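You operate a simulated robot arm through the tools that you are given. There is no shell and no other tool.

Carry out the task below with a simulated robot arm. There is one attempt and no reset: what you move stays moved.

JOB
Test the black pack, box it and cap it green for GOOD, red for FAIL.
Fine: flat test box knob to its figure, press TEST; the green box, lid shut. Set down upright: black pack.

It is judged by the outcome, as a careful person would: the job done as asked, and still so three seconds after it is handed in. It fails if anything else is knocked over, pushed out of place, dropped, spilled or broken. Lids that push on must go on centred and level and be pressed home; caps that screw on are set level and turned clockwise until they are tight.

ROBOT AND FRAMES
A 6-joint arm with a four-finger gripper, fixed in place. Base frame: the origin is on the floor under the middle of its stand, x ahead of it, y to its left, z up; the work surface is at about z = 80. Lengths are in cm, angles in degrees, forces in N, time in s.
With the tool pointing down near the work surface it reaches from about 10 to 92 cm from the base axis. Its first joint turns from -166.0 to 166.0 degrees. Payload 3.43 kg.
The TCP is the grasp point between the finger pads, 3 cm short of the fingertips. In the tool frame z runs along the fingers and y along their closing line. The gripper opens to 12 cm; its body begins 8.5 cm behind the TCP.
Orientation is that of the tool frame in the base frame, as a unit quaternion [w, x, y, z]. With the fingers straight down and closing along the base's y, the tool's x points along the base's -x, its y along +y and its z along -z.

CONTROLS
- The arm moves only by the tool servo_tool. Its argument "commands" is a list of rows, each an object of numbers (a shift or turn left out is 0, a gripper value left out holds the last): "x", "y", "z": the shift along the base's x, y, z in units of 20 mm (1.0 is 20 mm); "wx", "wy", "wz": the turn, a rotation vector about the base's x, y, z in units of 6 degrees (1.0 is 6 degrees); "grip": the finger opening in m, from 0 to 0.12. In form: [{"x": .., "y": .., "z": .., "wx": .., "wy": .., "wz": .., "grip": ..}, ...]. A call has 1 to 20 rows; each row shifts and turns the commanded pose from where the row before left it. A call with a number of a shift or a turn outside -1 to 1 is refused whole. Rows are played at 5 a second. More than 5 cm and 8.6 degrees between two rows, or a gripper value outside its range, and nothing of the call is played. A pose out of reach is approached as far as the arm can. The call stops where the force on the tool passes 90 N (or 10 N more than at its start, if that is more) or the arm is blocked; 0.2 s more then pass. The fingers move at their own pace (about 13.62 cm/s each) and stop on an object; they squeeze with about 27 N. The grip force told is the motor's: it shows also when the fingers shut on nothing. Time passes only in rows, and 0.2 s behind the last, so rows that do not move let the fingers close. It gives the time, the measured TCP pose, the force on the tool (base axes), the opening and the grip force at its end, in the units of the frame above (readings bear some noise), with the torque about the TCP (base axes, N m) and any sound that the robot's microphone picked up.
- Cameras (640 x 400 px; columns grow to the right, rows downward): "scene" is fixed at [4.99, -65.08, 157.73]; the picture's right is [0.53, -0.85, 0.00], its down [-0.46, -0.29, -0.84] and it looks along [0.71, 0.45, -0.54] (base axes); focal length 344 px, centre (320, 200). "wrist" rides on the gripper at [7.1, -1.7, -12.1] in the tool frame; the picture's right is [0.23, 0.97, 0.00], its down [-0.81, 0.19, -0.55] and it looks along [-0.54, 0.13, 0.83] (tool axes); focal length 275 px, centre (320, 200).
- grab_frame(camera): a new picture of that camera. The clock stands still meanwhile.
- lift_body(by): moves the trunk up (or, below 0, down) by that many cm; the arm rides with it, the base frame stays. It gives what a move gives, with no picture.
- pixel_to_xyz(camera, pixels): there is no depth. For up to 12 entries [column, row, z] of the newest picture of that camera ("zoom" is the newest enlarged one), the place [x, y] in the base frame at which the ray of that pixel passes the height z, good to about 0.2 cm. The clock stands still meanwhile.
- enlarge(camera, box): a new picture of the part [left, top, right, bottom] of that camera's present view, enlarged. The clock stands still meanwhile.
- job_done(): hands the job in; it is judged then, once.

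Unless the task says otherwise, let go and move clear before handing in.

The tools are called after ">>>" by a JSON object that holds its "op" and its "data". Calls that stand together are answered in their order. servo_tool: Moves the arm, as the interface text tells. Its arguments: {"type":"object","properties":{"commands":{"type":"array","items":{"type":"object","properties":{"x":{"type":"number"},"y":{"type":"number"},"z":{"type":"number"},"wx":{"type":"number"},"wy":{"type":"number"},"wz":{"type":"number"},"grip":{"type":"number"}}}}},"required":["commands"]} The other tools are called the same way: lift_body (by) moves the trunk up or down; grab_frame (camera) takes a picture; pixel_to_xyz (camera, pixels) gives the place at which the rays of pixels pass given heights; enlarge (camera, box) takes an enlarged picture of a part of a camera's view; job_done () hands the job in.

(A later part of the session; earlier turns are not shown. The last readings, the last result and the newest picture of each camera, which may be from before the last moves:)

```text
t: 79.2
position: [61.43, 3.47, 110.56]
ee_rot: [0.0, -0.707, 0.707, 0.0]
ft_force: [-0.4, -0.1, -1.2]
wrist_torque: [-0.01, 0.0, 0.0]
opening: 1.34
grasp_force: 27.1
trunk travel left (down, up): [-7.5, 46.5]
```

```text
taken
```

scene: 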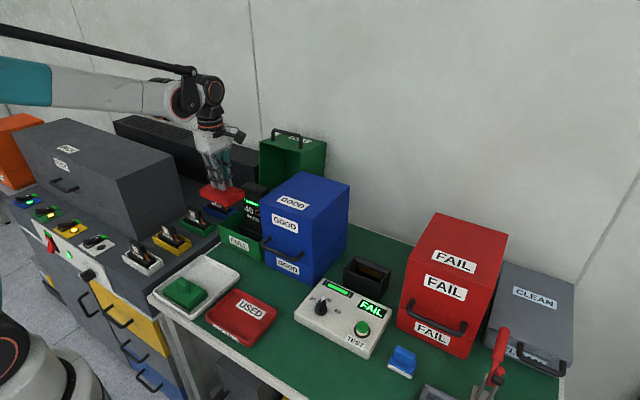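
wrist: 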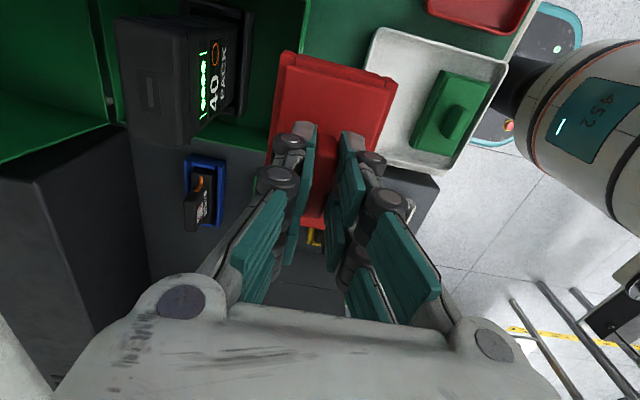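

>>> {"op": "enlarge", "data": {"camera": "wrist", "box": [90, 0, 290, 160]}}

```text
2.50 times, centred on (190, 80) of wrist
```

zoom: 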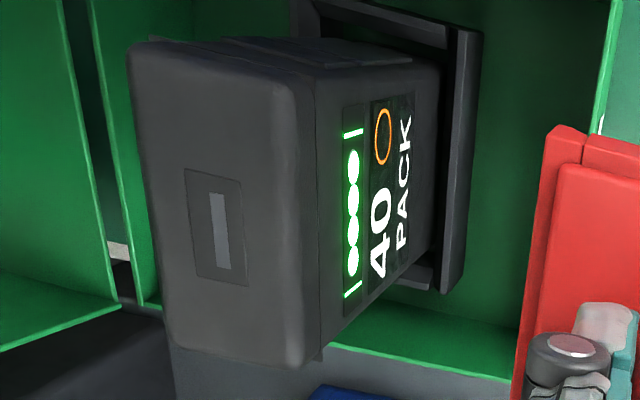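

>>> {"op": "pixel_to_xyz", "data": {"camera": "zoom", "pixels": [[217, 228, 100.2], [216, 194, 100.2], [222, 267, 100.2], [129, 50, 100.2], [302, 80, 100.2], [303, 365, 100.2], [172, 343, 100.2], [217, 228, 99.8], [217, 228, 100.6], [545, 128, 104.8], [583, 140, 106.9]]}}

```text
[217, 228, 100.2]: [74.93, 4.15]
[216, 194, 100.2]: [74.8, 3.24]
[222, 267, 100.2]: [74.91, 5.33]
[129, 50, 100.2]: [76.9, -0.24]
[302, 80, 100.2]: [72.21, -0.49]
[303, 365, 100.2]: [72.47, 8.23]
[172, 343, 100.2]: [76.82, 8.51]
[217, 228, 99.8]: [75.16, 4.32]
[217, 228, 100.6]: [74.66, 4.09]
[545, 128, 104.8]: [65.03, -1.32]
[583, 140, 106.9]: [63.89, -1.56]
```

>>> {"op": "enlarge", "data": {"camera": "wrist", "box": [250, 30, 420, 250]}}

```text
1.82 times, centred on (335, 140) of wrist
```

zoom: 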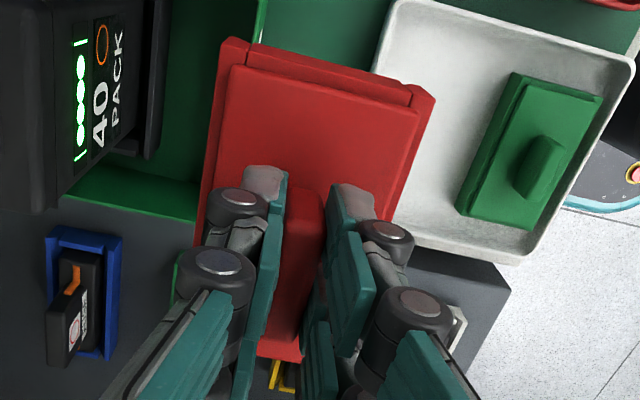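

>>> {"op": "pixel_to_xyz", "data": {"camera": "zoom", "pixels": [[223, 40, 104.8], [435, 97, 104.8], [247, 45, 104.8], [232, 66, 106.9], [416, 108, 106.9], [197, 240, 104.8], [300, 360, 106.9], [262, 358, 106.9], [300, 190, 108.8], [318, 190, 108.8], [282, 190, 108.8]]}}

```text
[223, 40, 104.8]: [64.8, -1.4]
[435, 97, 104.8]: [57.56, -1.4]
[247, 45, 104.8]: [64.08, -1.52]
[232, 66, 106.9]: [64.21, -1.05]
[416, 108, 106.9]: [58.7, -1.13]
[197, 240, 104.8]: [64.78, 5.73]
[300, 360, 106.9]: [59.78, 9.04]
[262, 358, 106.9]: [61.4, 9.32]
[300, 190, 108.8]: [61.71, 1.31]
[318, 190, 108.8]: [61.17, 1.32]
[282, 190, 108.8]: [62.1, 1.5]
```

>>> {"op": "enlarge", "data": {"camera": "scene", "box": [185, 160, 265, 220]}}

```text
6.67 times, centred on (225, 190) of scene
```

zoom: 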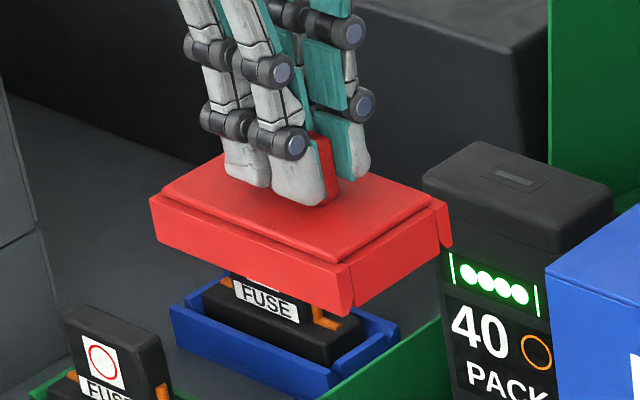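

>>> {"op": "pixel_to_xyz", "data": {"camera": "zoom", "pixels": [[155, 241, 104.5], [352, 317, 104.5], [453, 246, 104.5], [150, 198, 106.5], [352, 268, 106.5], [440, 200, 106.5], [155, 241, 105], [352, 317, 105], [453, 246, 105], [165, 193, 106.9], [335, 262, 106.9], [430, 203, 106.9]]}}

```text
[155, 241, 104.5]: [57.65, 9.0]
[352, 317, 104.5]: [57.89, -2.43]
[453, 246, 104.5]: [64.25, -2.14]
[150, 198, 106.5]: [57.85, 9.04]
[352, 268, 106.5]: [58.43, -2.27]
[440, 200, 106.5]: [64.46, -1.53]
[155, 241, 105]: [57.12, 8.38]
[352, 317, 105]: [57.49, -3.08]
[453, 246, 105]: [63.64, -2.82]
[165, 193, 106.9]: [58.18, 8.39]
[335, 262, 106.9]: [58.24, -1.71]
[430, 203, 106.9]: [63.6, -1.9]
```

The cap's near edge at y≈−1.45 and the pack top (y −0.4 to 8.4) in the same view say the cap is already centred on the pack in y at TCP y≈3.45. I'll advance to x≈74.75, keeping the cap above the pack, and check both views.

>>> {"op": "servo_tool", "data": {"commands": [{"x": 0.5}, {"x": 0.8}, {"x": 0.9}, {"x": 1}, {"x": 1}, {"x": 0.9}, {"x": 0.8}, {"x": 0.5}, {"x": 0.26}, {"z": -0.4}, {"z": -0.4}, {}]}}

>>> {"op": "grab_frame", "data": {"camera": "wrist"}}

>>> {"op": "enlarge", "data": {"camera": "scene", "box": [220, 150, 300, 230]}}

```text
t: 81.8
position: [74.78, 3.59, 108.83]
ee_rot: [0.001, 0.707, -0.707, 0.0]
ft_force: [0.3, 0.3, -0.1]
wrist_torque: [-0.01, 0.0, -0.03]
opening: 1.35
grasp_force: 26.8
trunk travel left (down, up): [-7.5, 46.5]
```

```text
taken
```

wrist: 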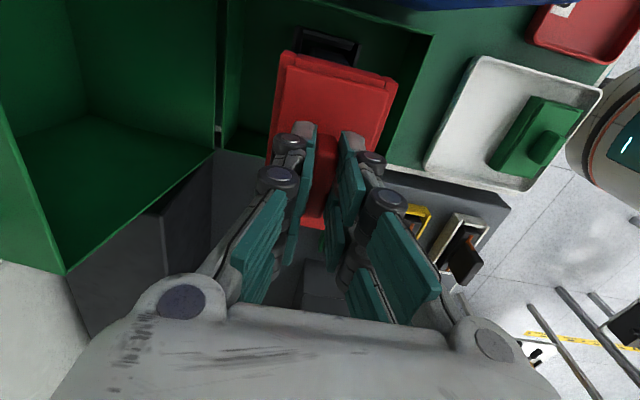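

```text
5.00 times, centred on (260, 190) of scene
```

zoom: 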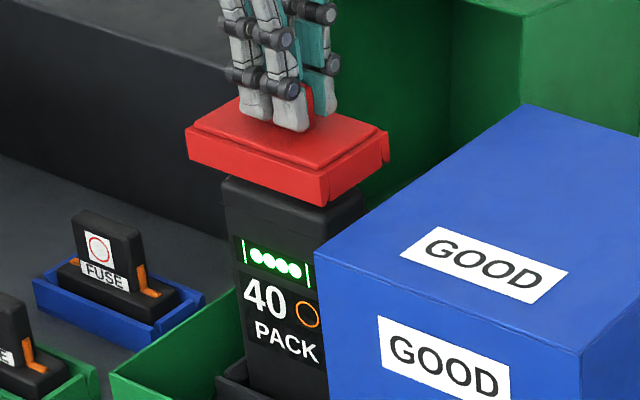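

>>> {"op": "enlarge", "data": {"camera": "scene", "box": [230, 165, 285, 215]}}

```text
8.00 times, centred on (258, 190) of scene
```

zoom: 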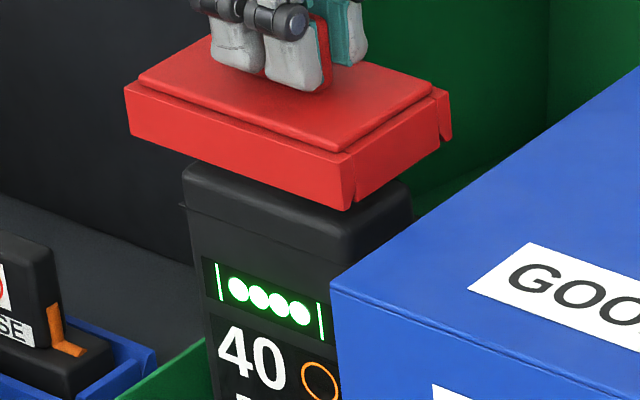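

>>> {"op": "pixel_to_xyz", "data": {"camera": "zoom", "pixels": [[130, 137, 103], [352, 209, 103], [447, 141, 103], [124, 88, 105], [350, 155, 105], [433, 92, 105], [183, 178, 100.2], [355, 240, 100.2], [412, 195, 100.2], [318, 90, 105.6]]}}

```text
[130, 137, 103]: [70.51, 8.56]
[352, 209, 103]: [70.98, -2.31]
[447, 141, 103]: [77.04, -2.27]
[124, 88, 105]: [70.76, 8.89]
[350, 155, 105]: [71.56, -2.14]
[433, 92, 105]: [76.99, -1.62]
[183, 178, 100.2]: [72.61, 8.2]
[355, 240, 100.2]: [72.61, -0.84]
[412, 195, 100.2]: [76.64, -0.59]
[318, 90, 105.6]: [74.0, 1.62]
```

In the scene view, cap centre (74.8, 4.0) and pack centre (74.8, 4.0) agree once heights are reconciled. I'll lower the cap slowly and watch the force and torque.

>>> {"op": "servo_tool", "data": {"commands": [{"z": -0.3}, {"z": -0.3}, {"z": -0.2}, {"z": -0.15}, {"z": -0.1}, {}]}}

>>> {"op": "enlarge", "data": {"camera": "scene", "box": [230, 165, 285, 215]}}

```text
t: 83.2
position: [74.57, 3.46, 106.81]
ee_rot: [0.0, -0.707, 0.707, 0.0]
ft_force: [-0.2, 0.0, 0.0]
wrist_torque: [-0.02, 0.02, 0.02]
opening: 1.33
grasp_force: 26.9
trunk travel left (down, up): [-7.5, 46.5]
```

```text
8.00 times, centred on (258, 190) of scene
```

zoom: 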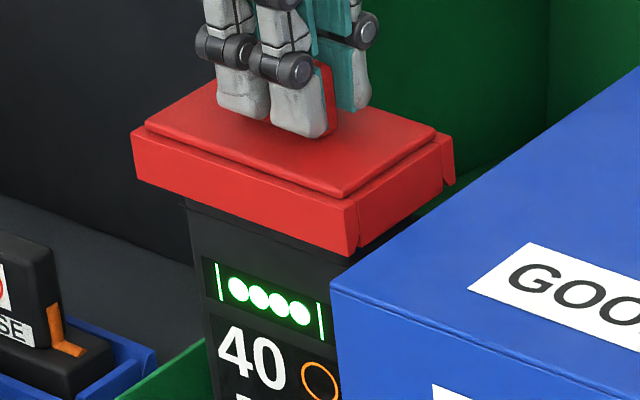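

>>> {"op": "servo_tool", "data": {"commands": [{"z": -0.1}, {"z": -0.1}, {"z": -0.1}, {}]}}

```text
t: 84.2
position: [74.64, 3.46, 106.25]
ee_rot: [0.0, 0.707, -0.707, 0.0]
ft_force: [0.5, 0.1, -0.1]
wrist_torque: [0.0, 0.0, -0.03]
opening: 1.31
grasp_force: 26.9
trunk travel left (down, up): [-7.5, 46.5]
```

>>> {"op": "servo_tool", "data": {"commands": [{"z": -0.1}, {"z": -0.1}, {"z": -0.1}, {}]}}

>>> {"op": "enlarge", "data": {"camera": "scene", "box": [230, 165, 285, 215]}}

>>> {"op": "grab_frame", "data": {"camera": "wrist"}}

```text
t: 85.2
position: [74.65, 3.58, 105.73]
ee_rot: [0.0, 0.707, -0.707, 0.0]
ft_force: [0.0, -0.5, -1.1]
wrist_torque: [0.0, 0.0, 0.01]
opening: 1.31
grasp_force: 27.0
trunk travel left (down, up): [-7.5, 46.5]
```

```text
8.00 times, centred on (258, 190) of scene
```

zoom: 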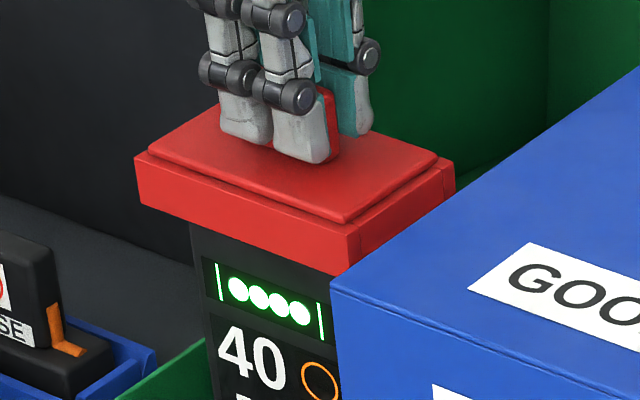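

```text
taken
```

wrist: 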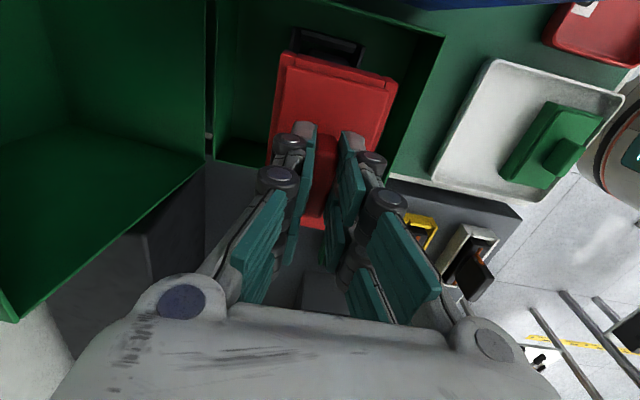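

The cap's skirt is passing over the pack's neck without contact force. I'll continue down until it seats.

>>> {"op": "servo_tool", "data": {"commands": [{"z": -0.1}, {"z": -0.1}, {"z": -0.1}, {"z": -0.1}, {}]}}

```text
t: 86.4
position: [74.69, 3.54, 104.95]
ee_rot: [0.001, -0.707, 0.707, -0.001]
ft_force: [2.7, -0.4, 22.6]
wrist_torque: [0.14, -0.11, 0.01]
opening: 1.35
grasp_force: 26.5
trunk travel left (down, up): [-7.5, 46.5]
```

>>> {"op": "servo_tool", "data": {"commands": [{"z": -0.08}, {"z": -0.08}, {"z": -0.05}, {}]}}

>>> {"op": "enlarge", "data": {"camera": "scene", "box": [230, 165, 285, 215]}}

```text
t: 87.4
position: [74.48, 3.51, 104.53]
ee_rot: [-0.001, 0.707, -0.707, 0.0]
ft_force: [3.1, 0.2, 24.3]
wrist_torque: [0.03, -0.07, -0.02]
opening: 1.31
grasp_force: 27.5
trunk travel left (down, up): [-7.5, 46.5]
```

```text
8.00 times, centred on (258, 190) of scene
```

zoom: 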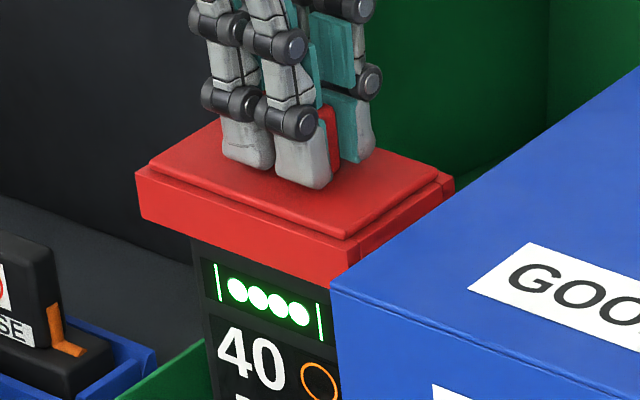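

>>> {"op": "servo_tool", "data": {"commands": [{"z": -0.08}, {"z": -0.08}, {"z": -0.08}, {}]}}

>>> {"op": "enlarge", "data": {"camera": "scene", "box": [230, 165, 285, 215]}}

```text
t: 88.4
position: [74.57, 3.51, 104.21]
ee_rot: [-0.001, 0.707, -0.707, 0.0]
ft_force: [3.5, -0.8, 25.5]
wrist_torque: [0.01, -0.15, -0.04]
opening: 1.33
grasp_force: 27.0
trunk travel left (down, up): [-7.5, 46.5]
```

```text
8.00 times, centred on (258, 190) of scene
```

zoom: 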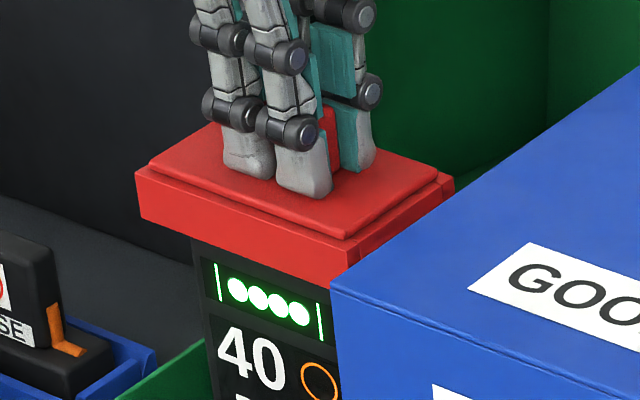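

The cap has stopped and the fingers are now sliding down the handle, so the tips will soon bear on the cap's top plate. I'll press on and watch the force.

>>> {"op": "servo_tool", "data": {"commands": [{"z": -0.08}, {"z": -0.08}, {"z": -0.06}, {}]}}

```text
t: 89.4
position: [74.4, 3.41, 104.19]
ee_rot: [0.002, -0.707, 0.707, -0.001]
ft_force: [8.6, -0.7, 79.5]
wrist_torque: [0.05, -0.38, -0.04]
opening: 1.32
grasp_force: 27.1
trunk travel left (down, up): [-7.5, 46.5]
```

>>> {"op": "enlarge", "data": {"camera": "scene", "box": [230, 165, 285, 215]}}

>>> {"op": "enlarge", "data": {"camera": "wrist", "box": [240, 20, 420, 240]}}

```text
8.00 times, centred on (258, 190) of scene
```

zoom: 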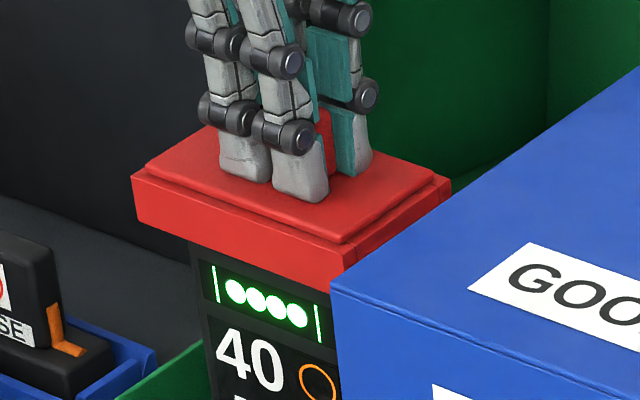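

```text
1.82 times, centred on (330, 130) of wrist
```

zoom: 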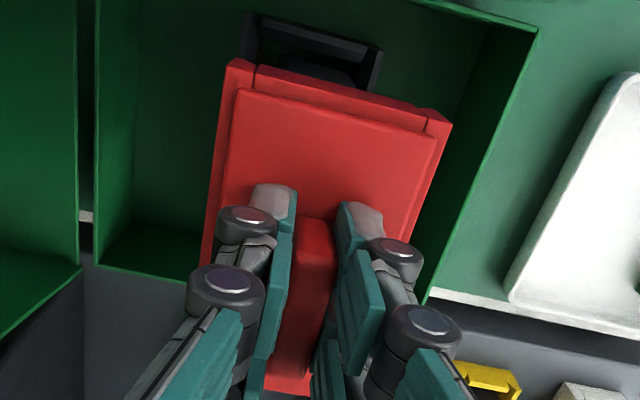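

79.5 N was reached with a hard stop, and the cap's skirt sits on the pack's step (about 1.5 cm overlap, matching the neck height). I'll relieve the push, open the fingers and rise to inspect.

>>> {"op": "servo_tool", "data": {"commands": [{"z": 0.1}, {"z": 0.1}, {}, {"grip": 0.03}, {"grip": 0.045}, {}, {"z": 0.4}, {"z": 0.7}, {"z": 1}, {"z": 1}, {"z": 1}, {"z": 1}, {"z": 0.5}, {}]}}

>>> {"op": "enlarge", "data": {"camera": "scene", "box": [220, 150, 300, 230]}}

>>> {"op": "grab_frame", "data": {"camera": "wrist"}}

```text
t: 92.4
position: [74.75, 3.51, 115.17]
ee_rot: [0.0, -0.707, 0.707, 0.001]
ft_force: [0.6, -0.3, 0.2]
wrist_torque: [0.01, -0.01, 0.0]
opening: 4.47
grasp_force: 0.0
trunk travel left (down, up): [-7.5, 46.5]
```

```text
5.00 times, centred on (260, 190) of scene
```

zoom: 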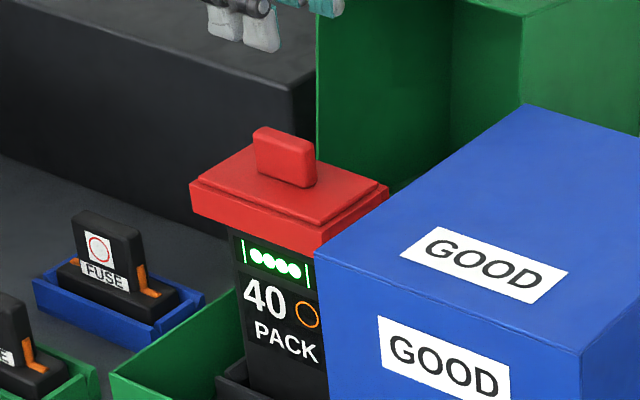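

```text
taken
```

wrist: 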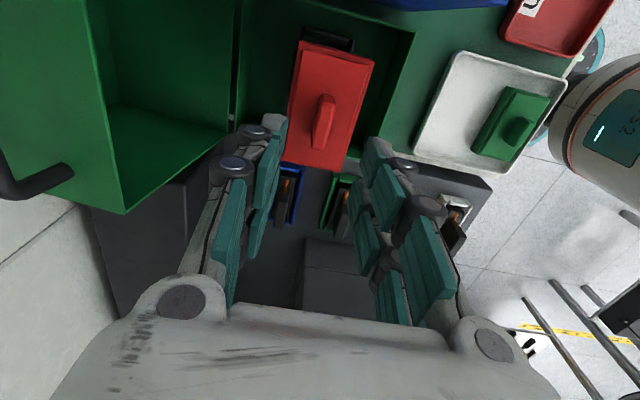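

The cap sits level and centred on the pack. Now I'll study the green lid and its handle before closing it.

>>> {"op": "enlarge", "data": {"camera": "scene", "box": [240, 110, 350, 220]}}

>>> {"op": "enlarge", "data": {"camera": "wrist", "box": [0, 0, 420, 260]}}

>>> {"op": "enlarge", "data": {"camera": "scene", "box": [200, 130, 330, 270]}}

```text
3.64 times, centred on (295, 165) of scene
```

zoom: 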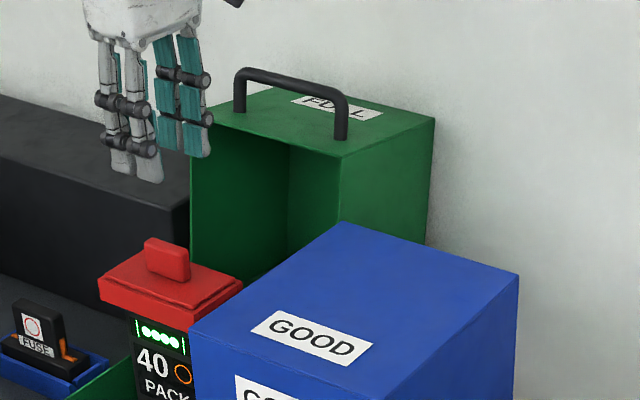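

```text
1.52 times, centred on (210, 130) of wrist
```

zoom: 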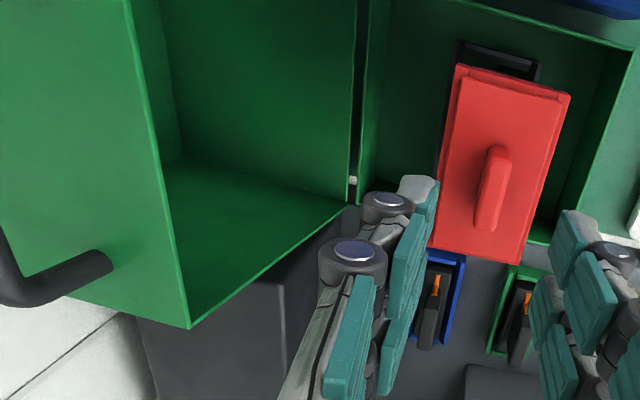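

```text
2.86 times, centred on (265, 200) of scene
```

zoom: 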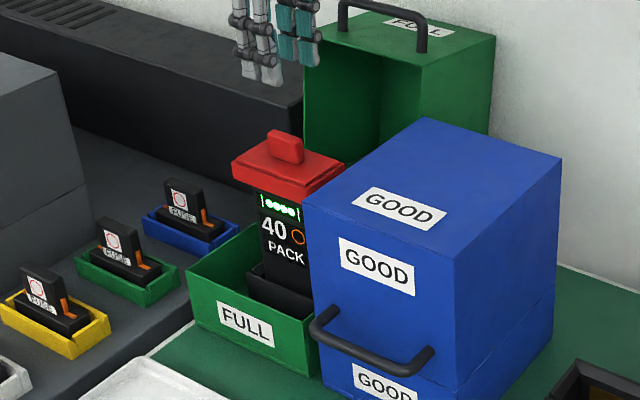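

>>> {"op": "pixel_to_xyz", "data": {"camera": "scene", "pixels": [[301, 153.2, 107], [301, 153.2, 108], [301, 153.2, 109], [326.6, 142.5, 108], [326.6, 142.5, 109], [273, 140.3, 108], [300.5, 148, 108], [274, 129.5, 112], [301, 138, 112], [300.8, 195, 88]]}}

>>> {"op": "pixel_to_xyz", "data": {"camera": "wrist", "pixels": [[122, 213, 108], [122, 213, 109], [78, 0, 109], [230, 130, 88], [240, 137, 87], [235, 0, 87], [65, 175, 112]]}}

```text
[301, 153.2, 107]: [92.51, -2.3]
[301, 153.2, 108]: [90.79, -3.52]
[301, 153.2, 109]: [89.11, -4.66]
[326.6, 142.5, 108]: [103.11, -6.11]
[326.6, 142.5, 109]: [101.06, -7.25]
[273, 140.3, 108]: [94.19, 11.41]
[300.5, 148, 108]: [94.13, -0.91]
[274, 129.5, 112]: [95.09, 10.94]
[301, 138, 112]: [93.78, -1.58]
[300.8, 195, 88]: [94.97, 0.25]
```

```text
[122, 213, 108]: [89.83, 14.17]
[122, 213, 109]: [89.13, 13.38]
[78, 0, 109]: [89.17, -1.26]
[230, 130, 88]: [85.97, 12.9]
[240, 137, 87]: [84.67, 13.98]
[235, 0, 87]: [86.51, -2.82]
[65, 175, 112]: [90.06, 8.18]
```

>>> {"op": "pixel_to_xyz", "data": {"camera": "scene", "pixels": [[259.8, 201.7, 102], [259.8, 201.7, 103], [259.8, 201.7, 104], [259.8, 201.7, 105], [312.2, 221.7, 102], [312.2, 221.7, 103], [312.2, 221.7, 104], [312.2, 221.7, 105]]}}

>>> {"op": "enlarge", "data": {"camera": "scene", "box": [210, 195, 330, 295]}}

```text
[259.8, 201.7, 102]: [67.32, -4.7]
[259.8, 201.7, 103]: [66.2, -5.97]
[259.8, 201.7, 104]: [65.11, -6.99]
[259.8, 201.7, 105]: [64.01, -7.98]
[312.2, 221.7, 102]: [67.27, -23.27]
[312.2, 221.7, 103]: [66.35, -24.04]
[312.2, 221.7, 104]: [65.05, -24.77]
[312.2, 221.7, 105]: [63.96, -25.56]
```

```text
4.00 times, centred on (270, 245) of scene
```

zoom: 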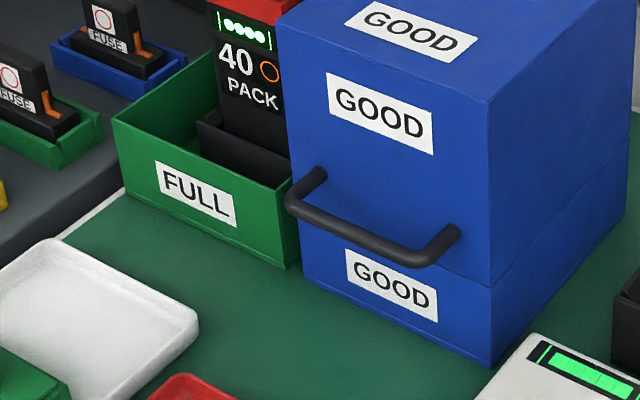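

>>> {"op": "pixel_to_xyz", "data": {"camera": "zoom", "pixels": [[305, 276, 80], [490, 364, 80], [492, 288, 86], [492, 288, 87], [490, 101, 103], [490, 101, 104], [490, 101, 105], [277, 28, 104], [277, 28, 105], [125, 187, 80], [113, 120, 86], [113, 120, 87]]}}

>>> {"op": "pixel_to_xyz", "data": {"camera": "zoom", "pixels": [[286, 266, 80], [290, 190, 86], [290, 190, 87], [301, 263, 80], [288, 195, 92], [288, 195, 90], [420, 260, 90], [420, 260, 92]]}}

```text
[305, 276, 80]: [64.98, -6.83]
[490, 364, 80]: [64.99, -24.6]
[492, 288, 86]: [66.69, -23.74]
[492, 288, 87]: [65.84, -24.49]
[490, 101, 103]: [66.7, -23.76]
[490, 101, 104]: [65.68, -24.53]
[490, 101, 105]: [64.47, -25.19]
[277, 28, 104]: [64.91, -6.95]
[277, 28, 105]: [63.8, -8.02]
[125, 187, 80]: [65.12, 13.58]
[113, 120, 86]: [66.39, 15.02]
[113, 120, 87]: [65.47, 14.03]
```

```text
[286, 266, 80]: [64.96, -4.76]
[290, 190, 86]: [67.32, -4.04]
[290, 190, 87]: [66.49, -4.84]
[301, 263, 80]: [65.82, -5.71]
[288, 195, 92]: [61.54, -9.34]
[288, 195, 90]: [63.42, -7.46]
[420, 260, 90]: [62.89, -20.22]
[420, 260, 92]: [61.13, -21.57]
```

Measured geometry:
- **Rim:** z≈87.4
- **Hinge:** about (86.7, 87.4)
- **Lid handle bar:** about (93.8, y −1.5 to 10.9, z 111.9)
- **Closed lid ceiling:** about 103.8, which clears the cap handle at about 103.2

I'll tilt the tool 20° forward and approach above the lid handle to check reach.

>>> {"op": "servo_tool", "data": {"commands": [{"z": 0.8, "grip": 0.05}, {"z": 1, "wy": -0.5}, {"z": 1, "wy": -0.8}, {"z": 0.8, "wy": -0.8, "x": 0.3}, {"wy": -0.8, "x": 0.6, "y": 0.1}, {"wy": -0.43, "x": 0.8, "y": 0.1}, {"x": 0.9, "y": 0.1}, {"x": 1, "y": 0.1}, {"x": 1, "y": 0.1}, {"x": 1}, {"x": 1}, {"x": 0.9}, {"x": 0.7}, {"x": 0.4}, {}]}}

>>> {"op": "grab_frame", "data": {"camera": "wrist"}}

>>> {"op": "grab_frame", "data": {"camera": "scene"}}

```text
t: 95.6
position: [91.79, 4.63, 122.16]
ee_rot: [-0.123, 0.697, -0.696, 0.123]
ft_force: [0.2, -0.3, 0.5]
wrist_torque: [-0.04, 0.01, 0.0]
opening: 5.03
grasp_force: 0.0
trunk travel left (down, up): [-7.5, 46.5]
```

```text
taken
```

wrist: 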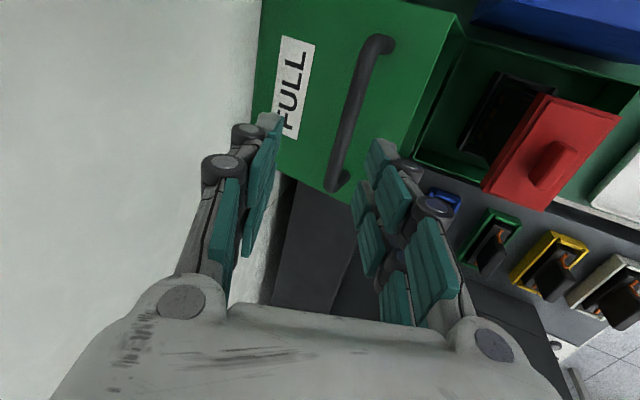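

```text
taken
```

scene: 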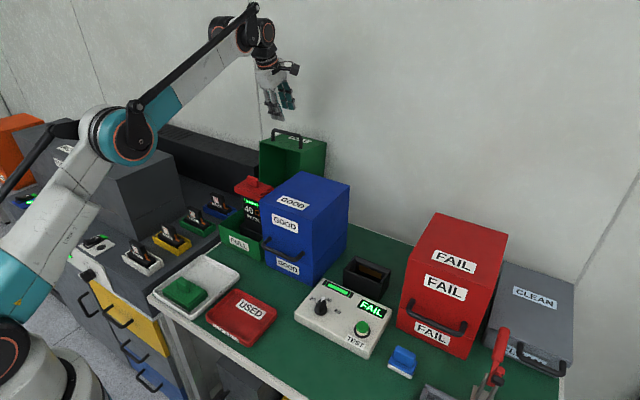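

>>> {"op": "enlarge", "data": {"camera": "wrist", "box": [250, 0, 450, 210]}}

>>> {"op": "enlarge", "data": {"camera": "scene", "box": [250, 80, 340, 170]}}

```text
1.90 times, centred on (350, 105) of wrist
```

zoom: 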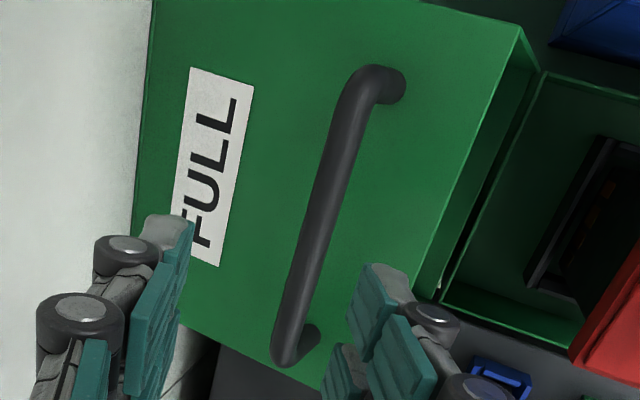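

```text
4.44 times, centred on (295, 125) of scene
```

zoom: 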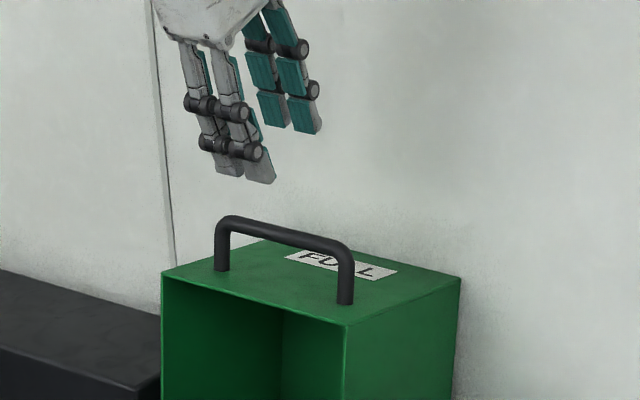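

>>> {"op": "pixel_to_xyz", "data": {"camera": "wrist", "pixels": [[368.4, 47, 112], [350, 113, 112], [333, 178, 112], [350, 113, 111], [350, 113, 113], [455, 17, 109], [413, 139, 109], [392, 43, 108.6], [345, 176, 108.6]]}}

>>> {"op": "pixel_to_xyz", "data": {"camera": "zoom", "pixels": [[225, 225, 112], [345, 255, 112], [285, 235, 112], [285, 235, 113], [285, 235, 111], [345, 325, 109], [162, 273, 109], [461, 278, 107], [222, 270, 108.6], [346, 303, 108.6]]}}

```text
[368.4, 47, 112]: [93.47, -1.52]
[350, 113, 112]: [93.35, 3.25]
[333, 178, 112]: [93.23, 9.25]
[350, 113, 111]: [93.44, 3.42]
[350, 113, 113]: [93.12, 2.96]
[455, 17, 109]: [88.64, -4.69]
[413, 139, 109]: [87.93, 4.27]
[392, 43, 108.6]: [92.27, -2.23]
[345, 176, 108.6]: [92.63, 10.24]
```

```text
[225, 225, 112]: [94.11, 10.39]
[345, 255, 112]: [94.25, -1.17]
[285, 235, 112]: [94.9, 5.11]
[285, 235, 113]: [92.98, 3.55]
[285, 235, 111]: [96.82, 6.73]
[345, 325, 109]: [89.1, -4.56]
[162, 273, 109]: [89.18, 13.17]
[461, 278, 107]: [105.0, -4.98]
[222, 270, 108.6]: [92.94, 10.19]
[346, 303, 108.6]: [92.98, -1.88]
```

The lid bar is at about (93.35, y 4.3, z 112) by the wrist view. I'll line up on it along the tilted tool axis, stop 5 cm short and check.

>>> {"op": "servo_tool", "data": {"commands": [{"x": -0.5, "z": -0.2, "grip": 0.045}, {"x": -0.43, "z": -0.23}, {"x": 0.2, "z": -0.55}, {"x": 0.28, "z": -0.78}, {"x": 0.25, "z": -0.68}, {"x": 0.13, "z": -0.35}, {}]}}

>>> {"op": "grab_frame", "data": {"camera": "wrist"}}

>>> {"op": "enlarge", "data": {"camera": "scene", "box": [240, 90, 340, 180]}}

```text
t: 97.2
position: [91.84, 4.58, 116.8]
ee_rot: [0.122, -0.696, 0.697, -0.123]
ft_force: [-0.2, -0.2, 0.3]
wrist_torque: [-0.03, -0.03, 0.0]
opening: 4.5
grasp_force: 0.1
trunk travel left (down, up): [-7.5, 46.5]
```

```text
taken
```

wrist: 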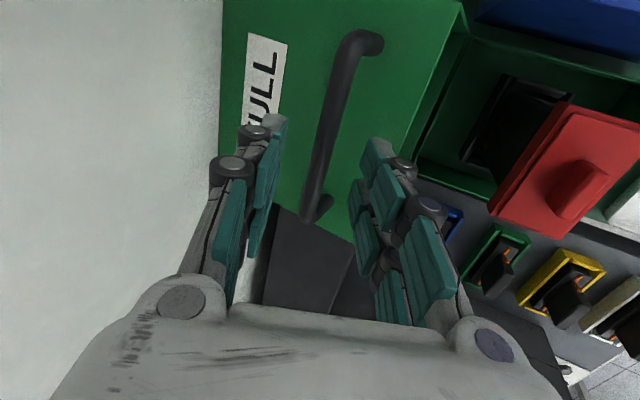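

```text
4.44 times, centred on (290, 135) of scene
```

zoom: 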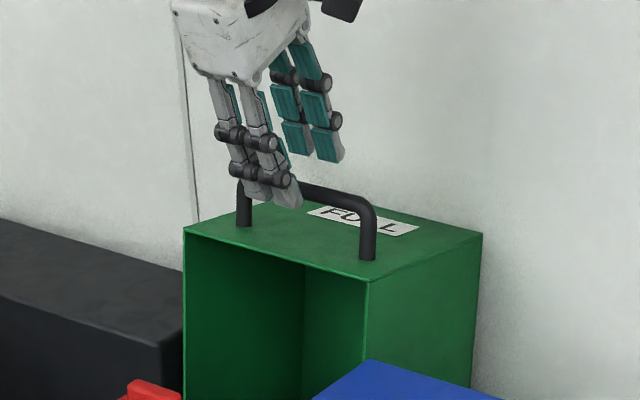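

The bar is well centred between the fingers at row ~149. I'll advance along the tool axis to straddle it.

>>> {"op": "servo_tool", "data": {"commands": [{"x": 0.05, "z": -0.45}, {"x": 0.15, "z": -0.5}, {"x": 0.15, "z": -0.4}, {"x": 0.09, "z": -0.3}, {}]}}

>>> {"op": "grab_frame", "data": {"camera": "wrist"}}

>>> {"op": "enlarge", "data": {"camera": "scene", "box": [240, 90, 340, 180]}}

```text
t: 98.4
position: [92.72, 4.44, 113.47]
ee_rot: [-0.123, 0.696, -0.696, 0.123]
ft_force: [-0.4, 0.1, 0.3]
wrist_torque: [0.0, 0.0, -0.02]
opening: 4.49
grasp_force: 0.0
trunk travel left (down, up): [-7.5, 46.5]
```

```text
taken
```

wrist: 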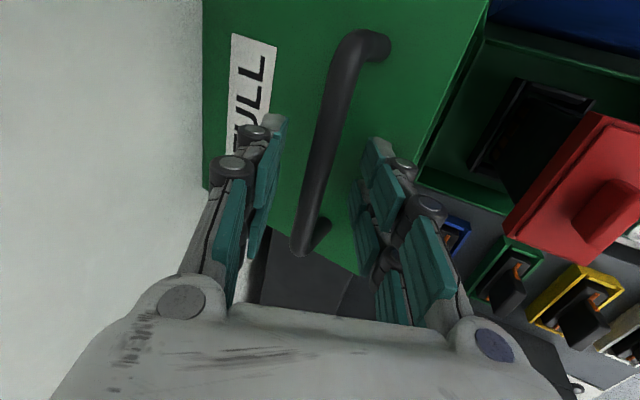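

```text
4.44 times, centred on (290, 135) of scene
```

zoom: 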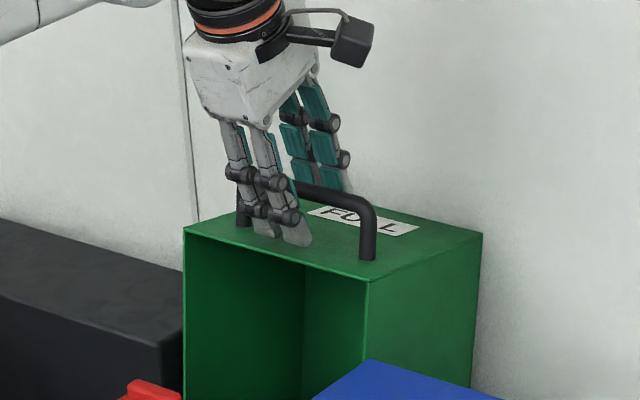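

The bar is straddled at col ~320. I'll close on it.

>>> {"op": "servo_tool", "data": {"commands": [{"grip": 0.03}, {"grip": 0.02}, {"grip": 0.0}, {}, {}]}}

>>> {"op": "enlarge", "data": {"camera": "scene", "box": [240, 90, 340, 180]}}

```text
t: 99.6
position: [92.63, 4.48, 113.37]
ee_rot: [-0.122, 0.697, -0.696, 0.123]
ft_force: [6.3, 1.2, 8.1]
wrist_torque: [0.31, -0.1, -0.53]
opening: 1.18
grasp_force: 44.7
trunk travel left (down, up): [-7.5, 46.5]
```

```text
4.44 times, centred on (290, 135) of scene
```

zoom: 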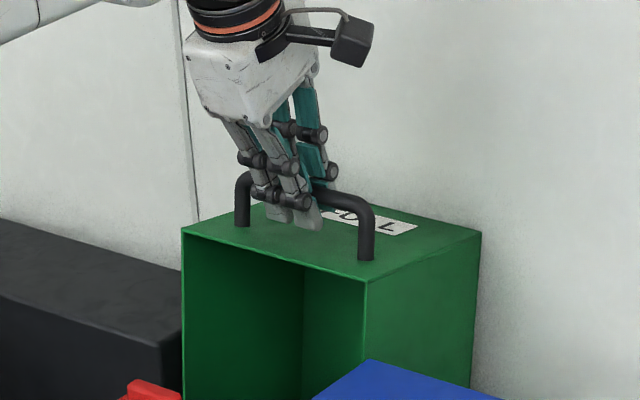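

The bar is gripped at 1.18 cm. I'll start swinging the lid along its hinge arc (centre about (86.7, 87.4), radius 25.3) in small segments, checking the force each time.

>>> {"op": "servo_tool", "data": {"commands": [{"x": -0.3, "z": 0.07}, {"x": -0.4, "z": 0.09}, {"x": -0.355, "z": 0.075}, {"x": -0.545, "z": 0.075}, {"x": -0.545, "z": 0.065}, {}]}}

>>> {"op": "enlarge", "data": {"camera": "scene", "box": [220, 80, 340, 200]}}

```text
t: 101.0
position: [88.27, 4.69, 114.21]
ee_rot: [0.123, -0.696, 0.697, -0.123]
ft_force: [1.8, 0.8, 12.0]
wrist_torque: [0.64, -0.06, -0.23]
opening: 1.16
grasp_force: 45.3
trunk travel left (down, up): [-7.5, 46.5]
```

```text
3.33 times, centred on (280, 140) of scene
```

zoom: 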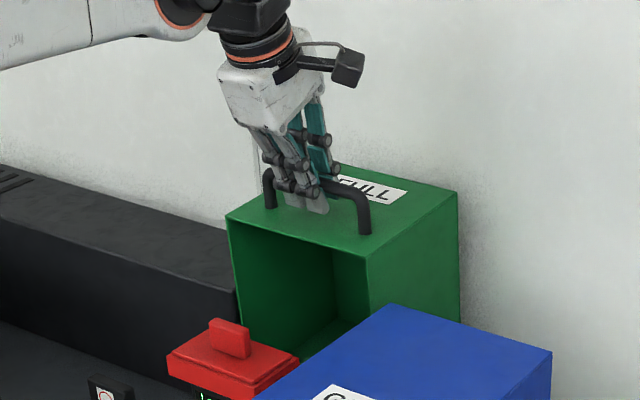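

The lid is following, with a 12 N upward force meaning I'm slightly low on the arc. I'll continue with a small upward trim.

>>> {"op": "servo_tool", "data": {"commands": [{"x": -0.55, "z": 0.08}, {"x": -0.55, "z": 0.06}, {"x": -0.55, "z": 0.0}, {"x": -0.55, "z": -0.03}, {}]}}

>>> {"op": "enlarge", "data": {"camera": "scene", "box": [220, 80, 340, 200]}}

```text
t: 102.2
position: [83.86, 4.5, 114.34]
ee_rot: [0.122, -0.696, 0.697, -0.122]
ft_force: [1.2, 3.2, -3.9]
wrist_torque: [0.12, -0.05, -0.16]
opening: 1.19
grasp_force: 44.9
trunk travel left (down, up): [-7.5, 46.5]
```

```text
3.33 times, centred on (280, 140) of scene
```

zoom: 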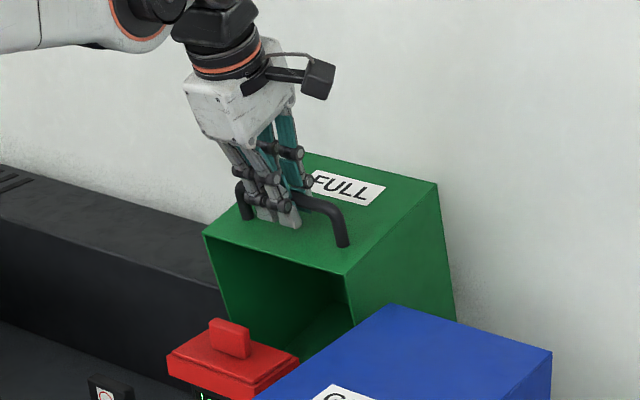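

The force is small and on the arc. Continuing forward.

>>> {"op": "servo_tool", "data": {"commands": [{"x": -0.545, "z": -0.07}, {"x": -0.545, "z": -0.08}, {"x": -0.54, "z": -0.12}, {"x": -0.54, "z": -0.13}, {"x": -0.525, "z": -0.17}, {"x": -0.525, "z": -0.17}, {}]}}

>>> {"op": "enlarge", "data": {"camera": "scene", "box": [210, 80, 330, 200]}}

```text
t: 103.8
position: [77.47, 4.59, 113.02]
ee_rot: [-0.123, 0.696, -0.696, 0.123]
ft_force: [0.0, 3.5, 5.0]
wrist_torque: [-0.18, -0.2, 0.23]
opening: 1.2
grasp_force: 44.7
trunk travel left (down, up): [-7.5, 46.5]
```

```text
3.33 times, centred on (270, 140) of scene
```

zoom: 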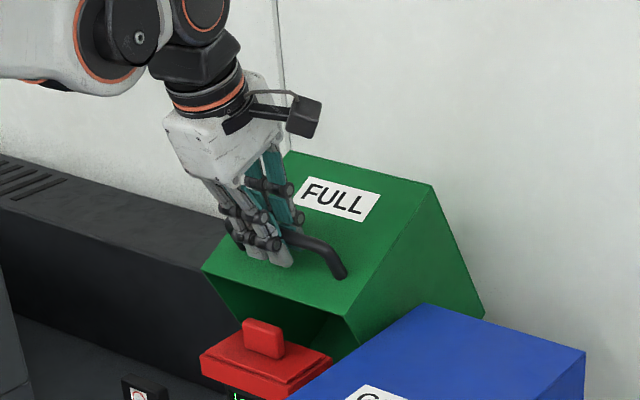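

On the arc with only 5 N. I'll continue and gradually tilt the tool further for clearance at the end.

>>> {"op": "servo_tool", "data": {"commands": [{"x": -0.518, "z": -0.21, "wy": -0.104}, {"x": -0.518, "z": -0.215, "wy": -0.104}, {"x": -0.498, "z": -0.26, "wy": -0.104}, {"x": -0.498, "z": -0.26, "wy": -0.104}, {}]}}

>>> {"op": "enlarge", "data": {"camera": "scene", "box": [200, 90, 320, 210]}}

```text
t: 105.0
position: [73.29, 4.53, 110.95]
ee_rot: [-0.138, 0.693, -0.693, 0.138]
ft_force: [-2.5, 1.2, 5.8]
wrist_torque: [-0.63, -0.1, 0.7]
opening: 1.27
grasp_force: 45.2
trunk travel left (down, up): [-7.5, 46.5]
```

```text
3.33 times, centred on (260, 150) of scene
```

zoom: 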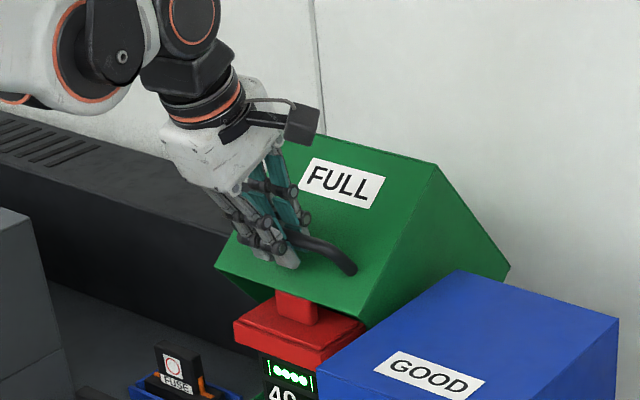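

>>> {"op": "servo_tool", "data": {"commands": [{"x": -0.473, "z": -0.3, "wy": -0.104}, {"x": -0.473, "z": -0.305, "wy": -0.104}, {"x": -0.445, "z": -0.34, "wy": -0.104}, {"x": -0.445, "z": -0.34, "wy": -0.104}, {}]}}

>>> {"op": "enlarge", "data": {"camera": "scene", "box": [200, 100, 320, 220]}}

```text
t: 106.2
position: [69.59, 4.51, 108.59]
ee_rot: [-0.153, 0.69, -0.69, 0.154]
ft_force: [-3.9, 1.7, 6.0]
wrist_torque: [-0.63, -0.16, 0.88]
opening: 1.31
grasp_force: 44.7
trunk travel left (down, up): [-7.5, 46.5]
```

```text
3.33 times, centred on (260, 160) of scene
```

zoom: 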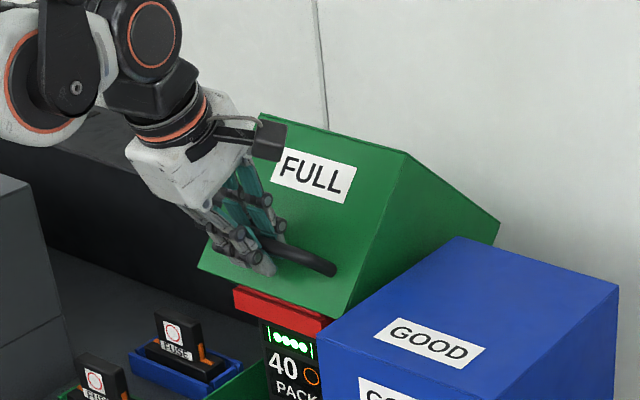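

>>> {"op": "servo_tool", "data": {"commands": [{"x": -0.415, "z": -0.377, "wy": -0.104}, {"x": -0.415, "z": -0.377, "wy": -0.104}, {"x": -0.38, "z": -0.412, "wy": -0.104}, {"x": -0.38, "z": -0.412, "wy": -0.104}, {"x": -0.343, "z": -0.442, "wy": -0.104}, {"x": -0.343, "z": -0.442, "wy": -0.104}, {}]}}

>>> {"op": "enlarge", "data": {"camera": "scene", "box": [190, 120, 320, 250]}}

```text
t: 107.8
position: [65.14, 4.6, 103.59]
ee_rot: [-0.175, 0.685, -0.685, 0.175]
ft_force: [-4.7, 2.0, 4.2]
wrist_torque: [-0.59, -0.07, 0.99]
opening: 1.35
grasp_force: 45.4
trunk travel left (down, up): [-7.5, 46.5]
```

```text
3.08 times, centred on (255, 185) of scene
```

zoom: 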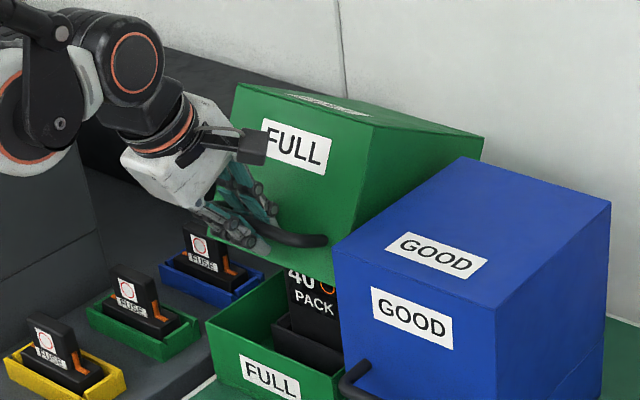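

>>> {"op": "servo_tool", "data": {"commands": [{"x": -0.305, "z": -0.47, "wy": -0.104}, {"x": -0.305, "z": -0.47, "wy": -0.104}, {"x": -0.263, "z": -0.495, "wy": -0.104}, {"x": -0.263, "z": -0.495, "wy": -0.104}, {"x": -0.218, "z": -0.515, "wy": -0.104}, {"x": -0.218, "z": -0.515, "wy": -0.104}, {}]}}

>>> {"op": "enlarge", "data": {"camera": "scene", "box": [190, 130, 320, 260]}}

>>> {"op": "grab_frame", "data": {"camera": "wrist"}}

```text
t: 109.4
position: [62.02, 4.42, 97.61]
ee_rot: [0.197, -0.679, 0.679, -0.197]
ft_force: [3.9, 1.4, -2.5]
wrist_torque: [-0.81, -0.1, 0.77]
opening: 1.44
grasp_force: 44.8
trunk travel left (down, up): [-7.5, 46.5]
```

```text
3.08 times, centred on (255, 195) of scene
```

zoom: 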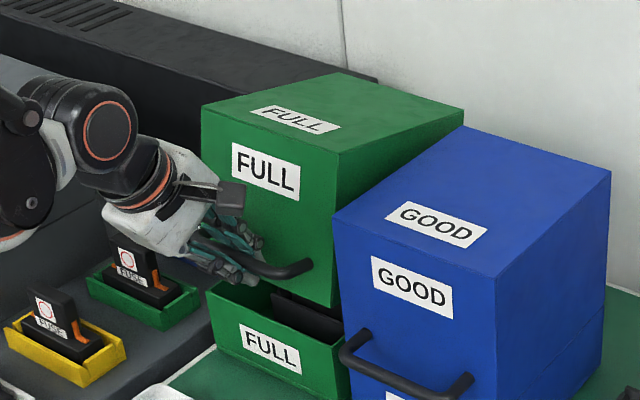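

```text
taken
```

wrist: 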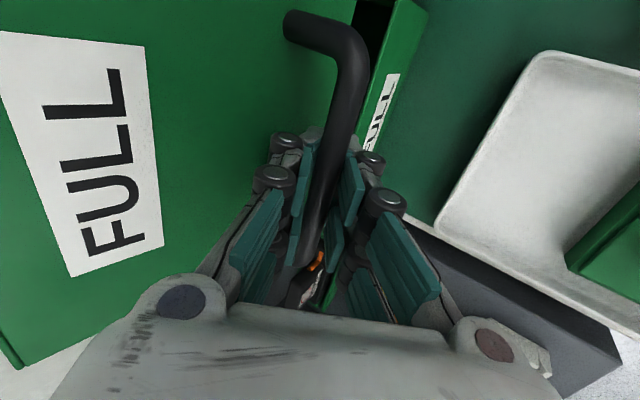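

>>> {"op": "servo_tool", "data": {"commands": [{"x": -0.175, "z": -0.53, "wy": -0.104}, {"x": -0.175, "z": -0.53, "wy": -0.104}, {"x": -0.09, "z": -0.38, "wy": -0.05}, {}]}}

>>> {"op": "enlarge", "data": {"camera": "scene", "box": [190, 140, 320, 270]}}

```text
t: 110.4
position: [61.17, 4.52, 94.84]
ee_rot: [0.207, -0.676, 0.677, -0.206]
ft_force: [8.5, 1.4, -1.7]
wrist_torque: [-0.72, -0.12, 0.81]
opening: 1.42
grasp_force: 44.3
trunk travel left (down, up): [-7.5, 46.5]
```

```text
3.08 times, centred on (255, 205) of scene
```

zoom: 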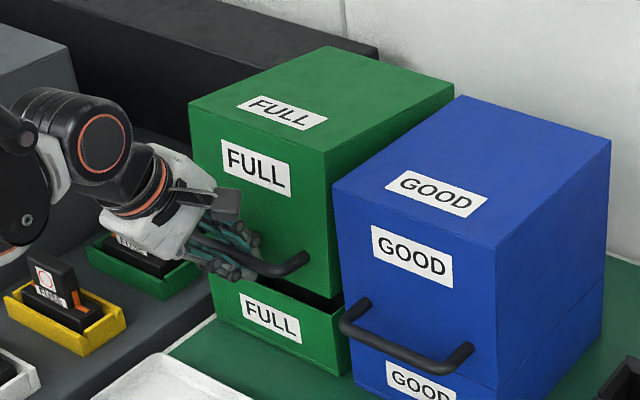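

About 1.7 cm remains at the bar, and the front gap is visible at (335,305). I'll continue down in small steps.

>>> {"op": "servo_tool", "data": {"commands": [{"x": 0.02, "z": -0.25}, {"x": 0.0, "z": -0.25}, {"x": 0.0, "z": -0.2}, {}]}}

>>> {"op": "enlarge", "data": {"camera": "scene", "box": [190, 140, 320, 270]}}

```text
t: 111.4
position: [60.99, 4.54, 93.5]
ee_rot: [-0.206, 0.676, -0.676, 0.206]
ft_force: [-10.8, -0.6, 0.6]
wrist_torque: [-0.4, -0.08, 0.37]
opening: 1.38
grasp_force: 43.5
trunk travel left (down, up): [-7.5, 46.5]
```

```text
3.08 times, centred on (255, 205) of scene
```

zoom: 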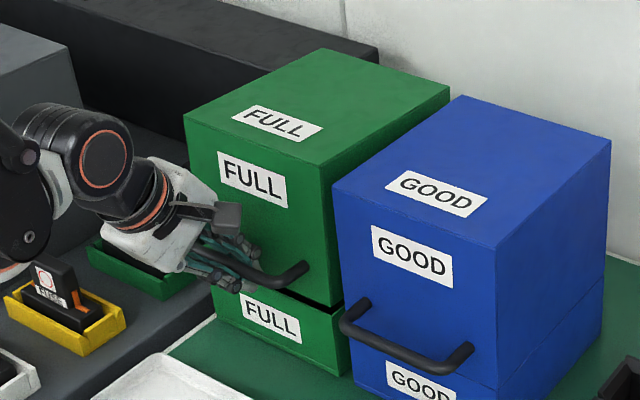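

>>> {"op": "servo_tool", "data": {"commands": [{"x": -0.08, "z": -0.15}, {"x": -0.04, "z": -0.15}, {"x": -0.02, "z": -0.1}, {}]}}

>>> {"op": "enlarge", "data": {"camera": "scene", "box": [190, 140, 320, 270]}}

```text
t: 112.4
position: [60.95, 4.52, 92.42]
ee_rot: [-0.206, 0.677, -0.676, 0.205]
ft_force: [-0.8, -0.1, 0.9]
wrist_torque: [-0.39, -0.07, 0.41]
opening: 1.41
grasp_force: 43.3
trunk travel left (down, up): [-7.5, 46.5]
```

```text
3.08 times, centred on (255, 205) of scene
```

zoom: 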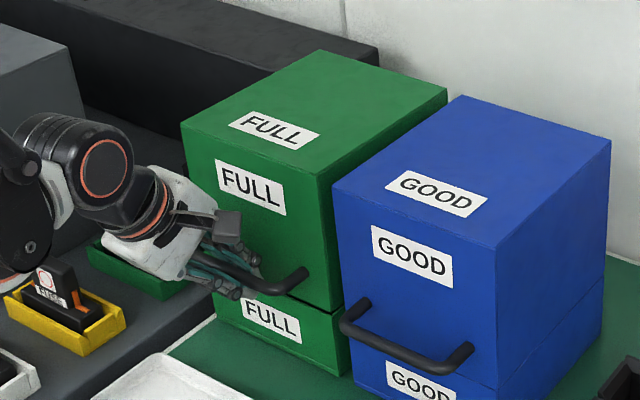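

>>> {"op": "servo_tool", "data": {"commands": [{"x": -0.02, "z": -0.1}, {"z": -0.1}, {}]}}

>>> {"op": "enlarge", "data": {"camera": "scene", "box": [210, 190, 290, 270]}}

```text
t: 113.2
position: [60.75, 4.5, 92.2]
ee_rot: [-0.206, 0.677, -0.676, 0.205]
ft_force: [-2.5, -1.5, -0.5]
wrist_torque: [-0.37, -0.01, 0.28]
opening: 1.34
grasp_force: 42.8
trunk travel left (down, up): [-7.5, 46.5]
```

```text
5.00 times, centred on (250, 230) of scene
```

zoom: 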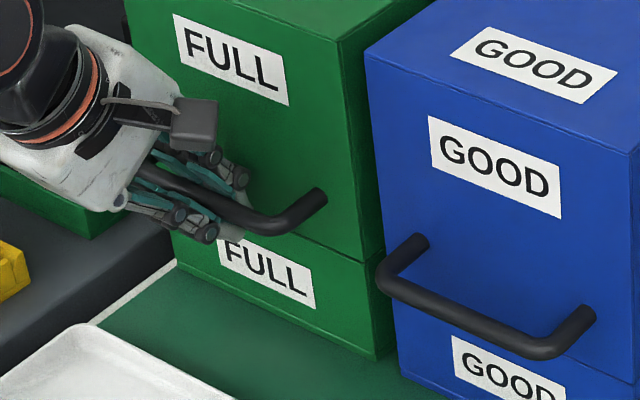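

The seam now looks like a thin line. I'll push down slightly more to feel for the stop.

>>> {"op": "servo_tool", "data": {"commands": [{"z": -0.1}, {"z": -0.1}, {}]}}

>>> {"op": "enlarge", "data": {"camera": "scene", "box": [210, 190, 290, 270]}}

```text
t: 114.0
position: [60.96, 4.59, 91.86]
ee_rot: [0.207, -0.676, 0.676, -0.207]
ft_force: [8.9, 0.0, 23.4]
wrist_torque: [-0.32, 0.08, 0.57]
opening: 1.19
grasp_force: 42.6
trunk travel left (down, up): [-7.5, 46.5]
```

```text
5.00 times, centred on (250, 230) of scene
```

zoom: 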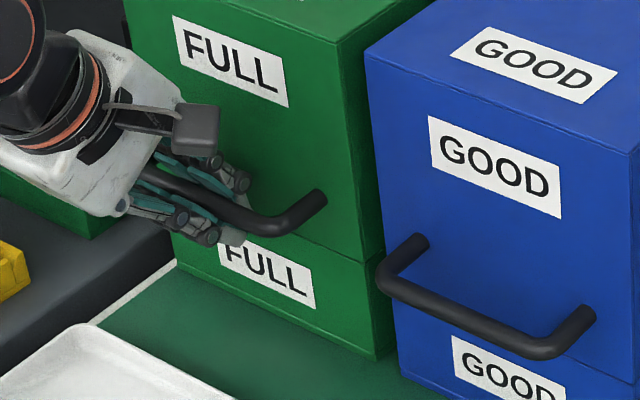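

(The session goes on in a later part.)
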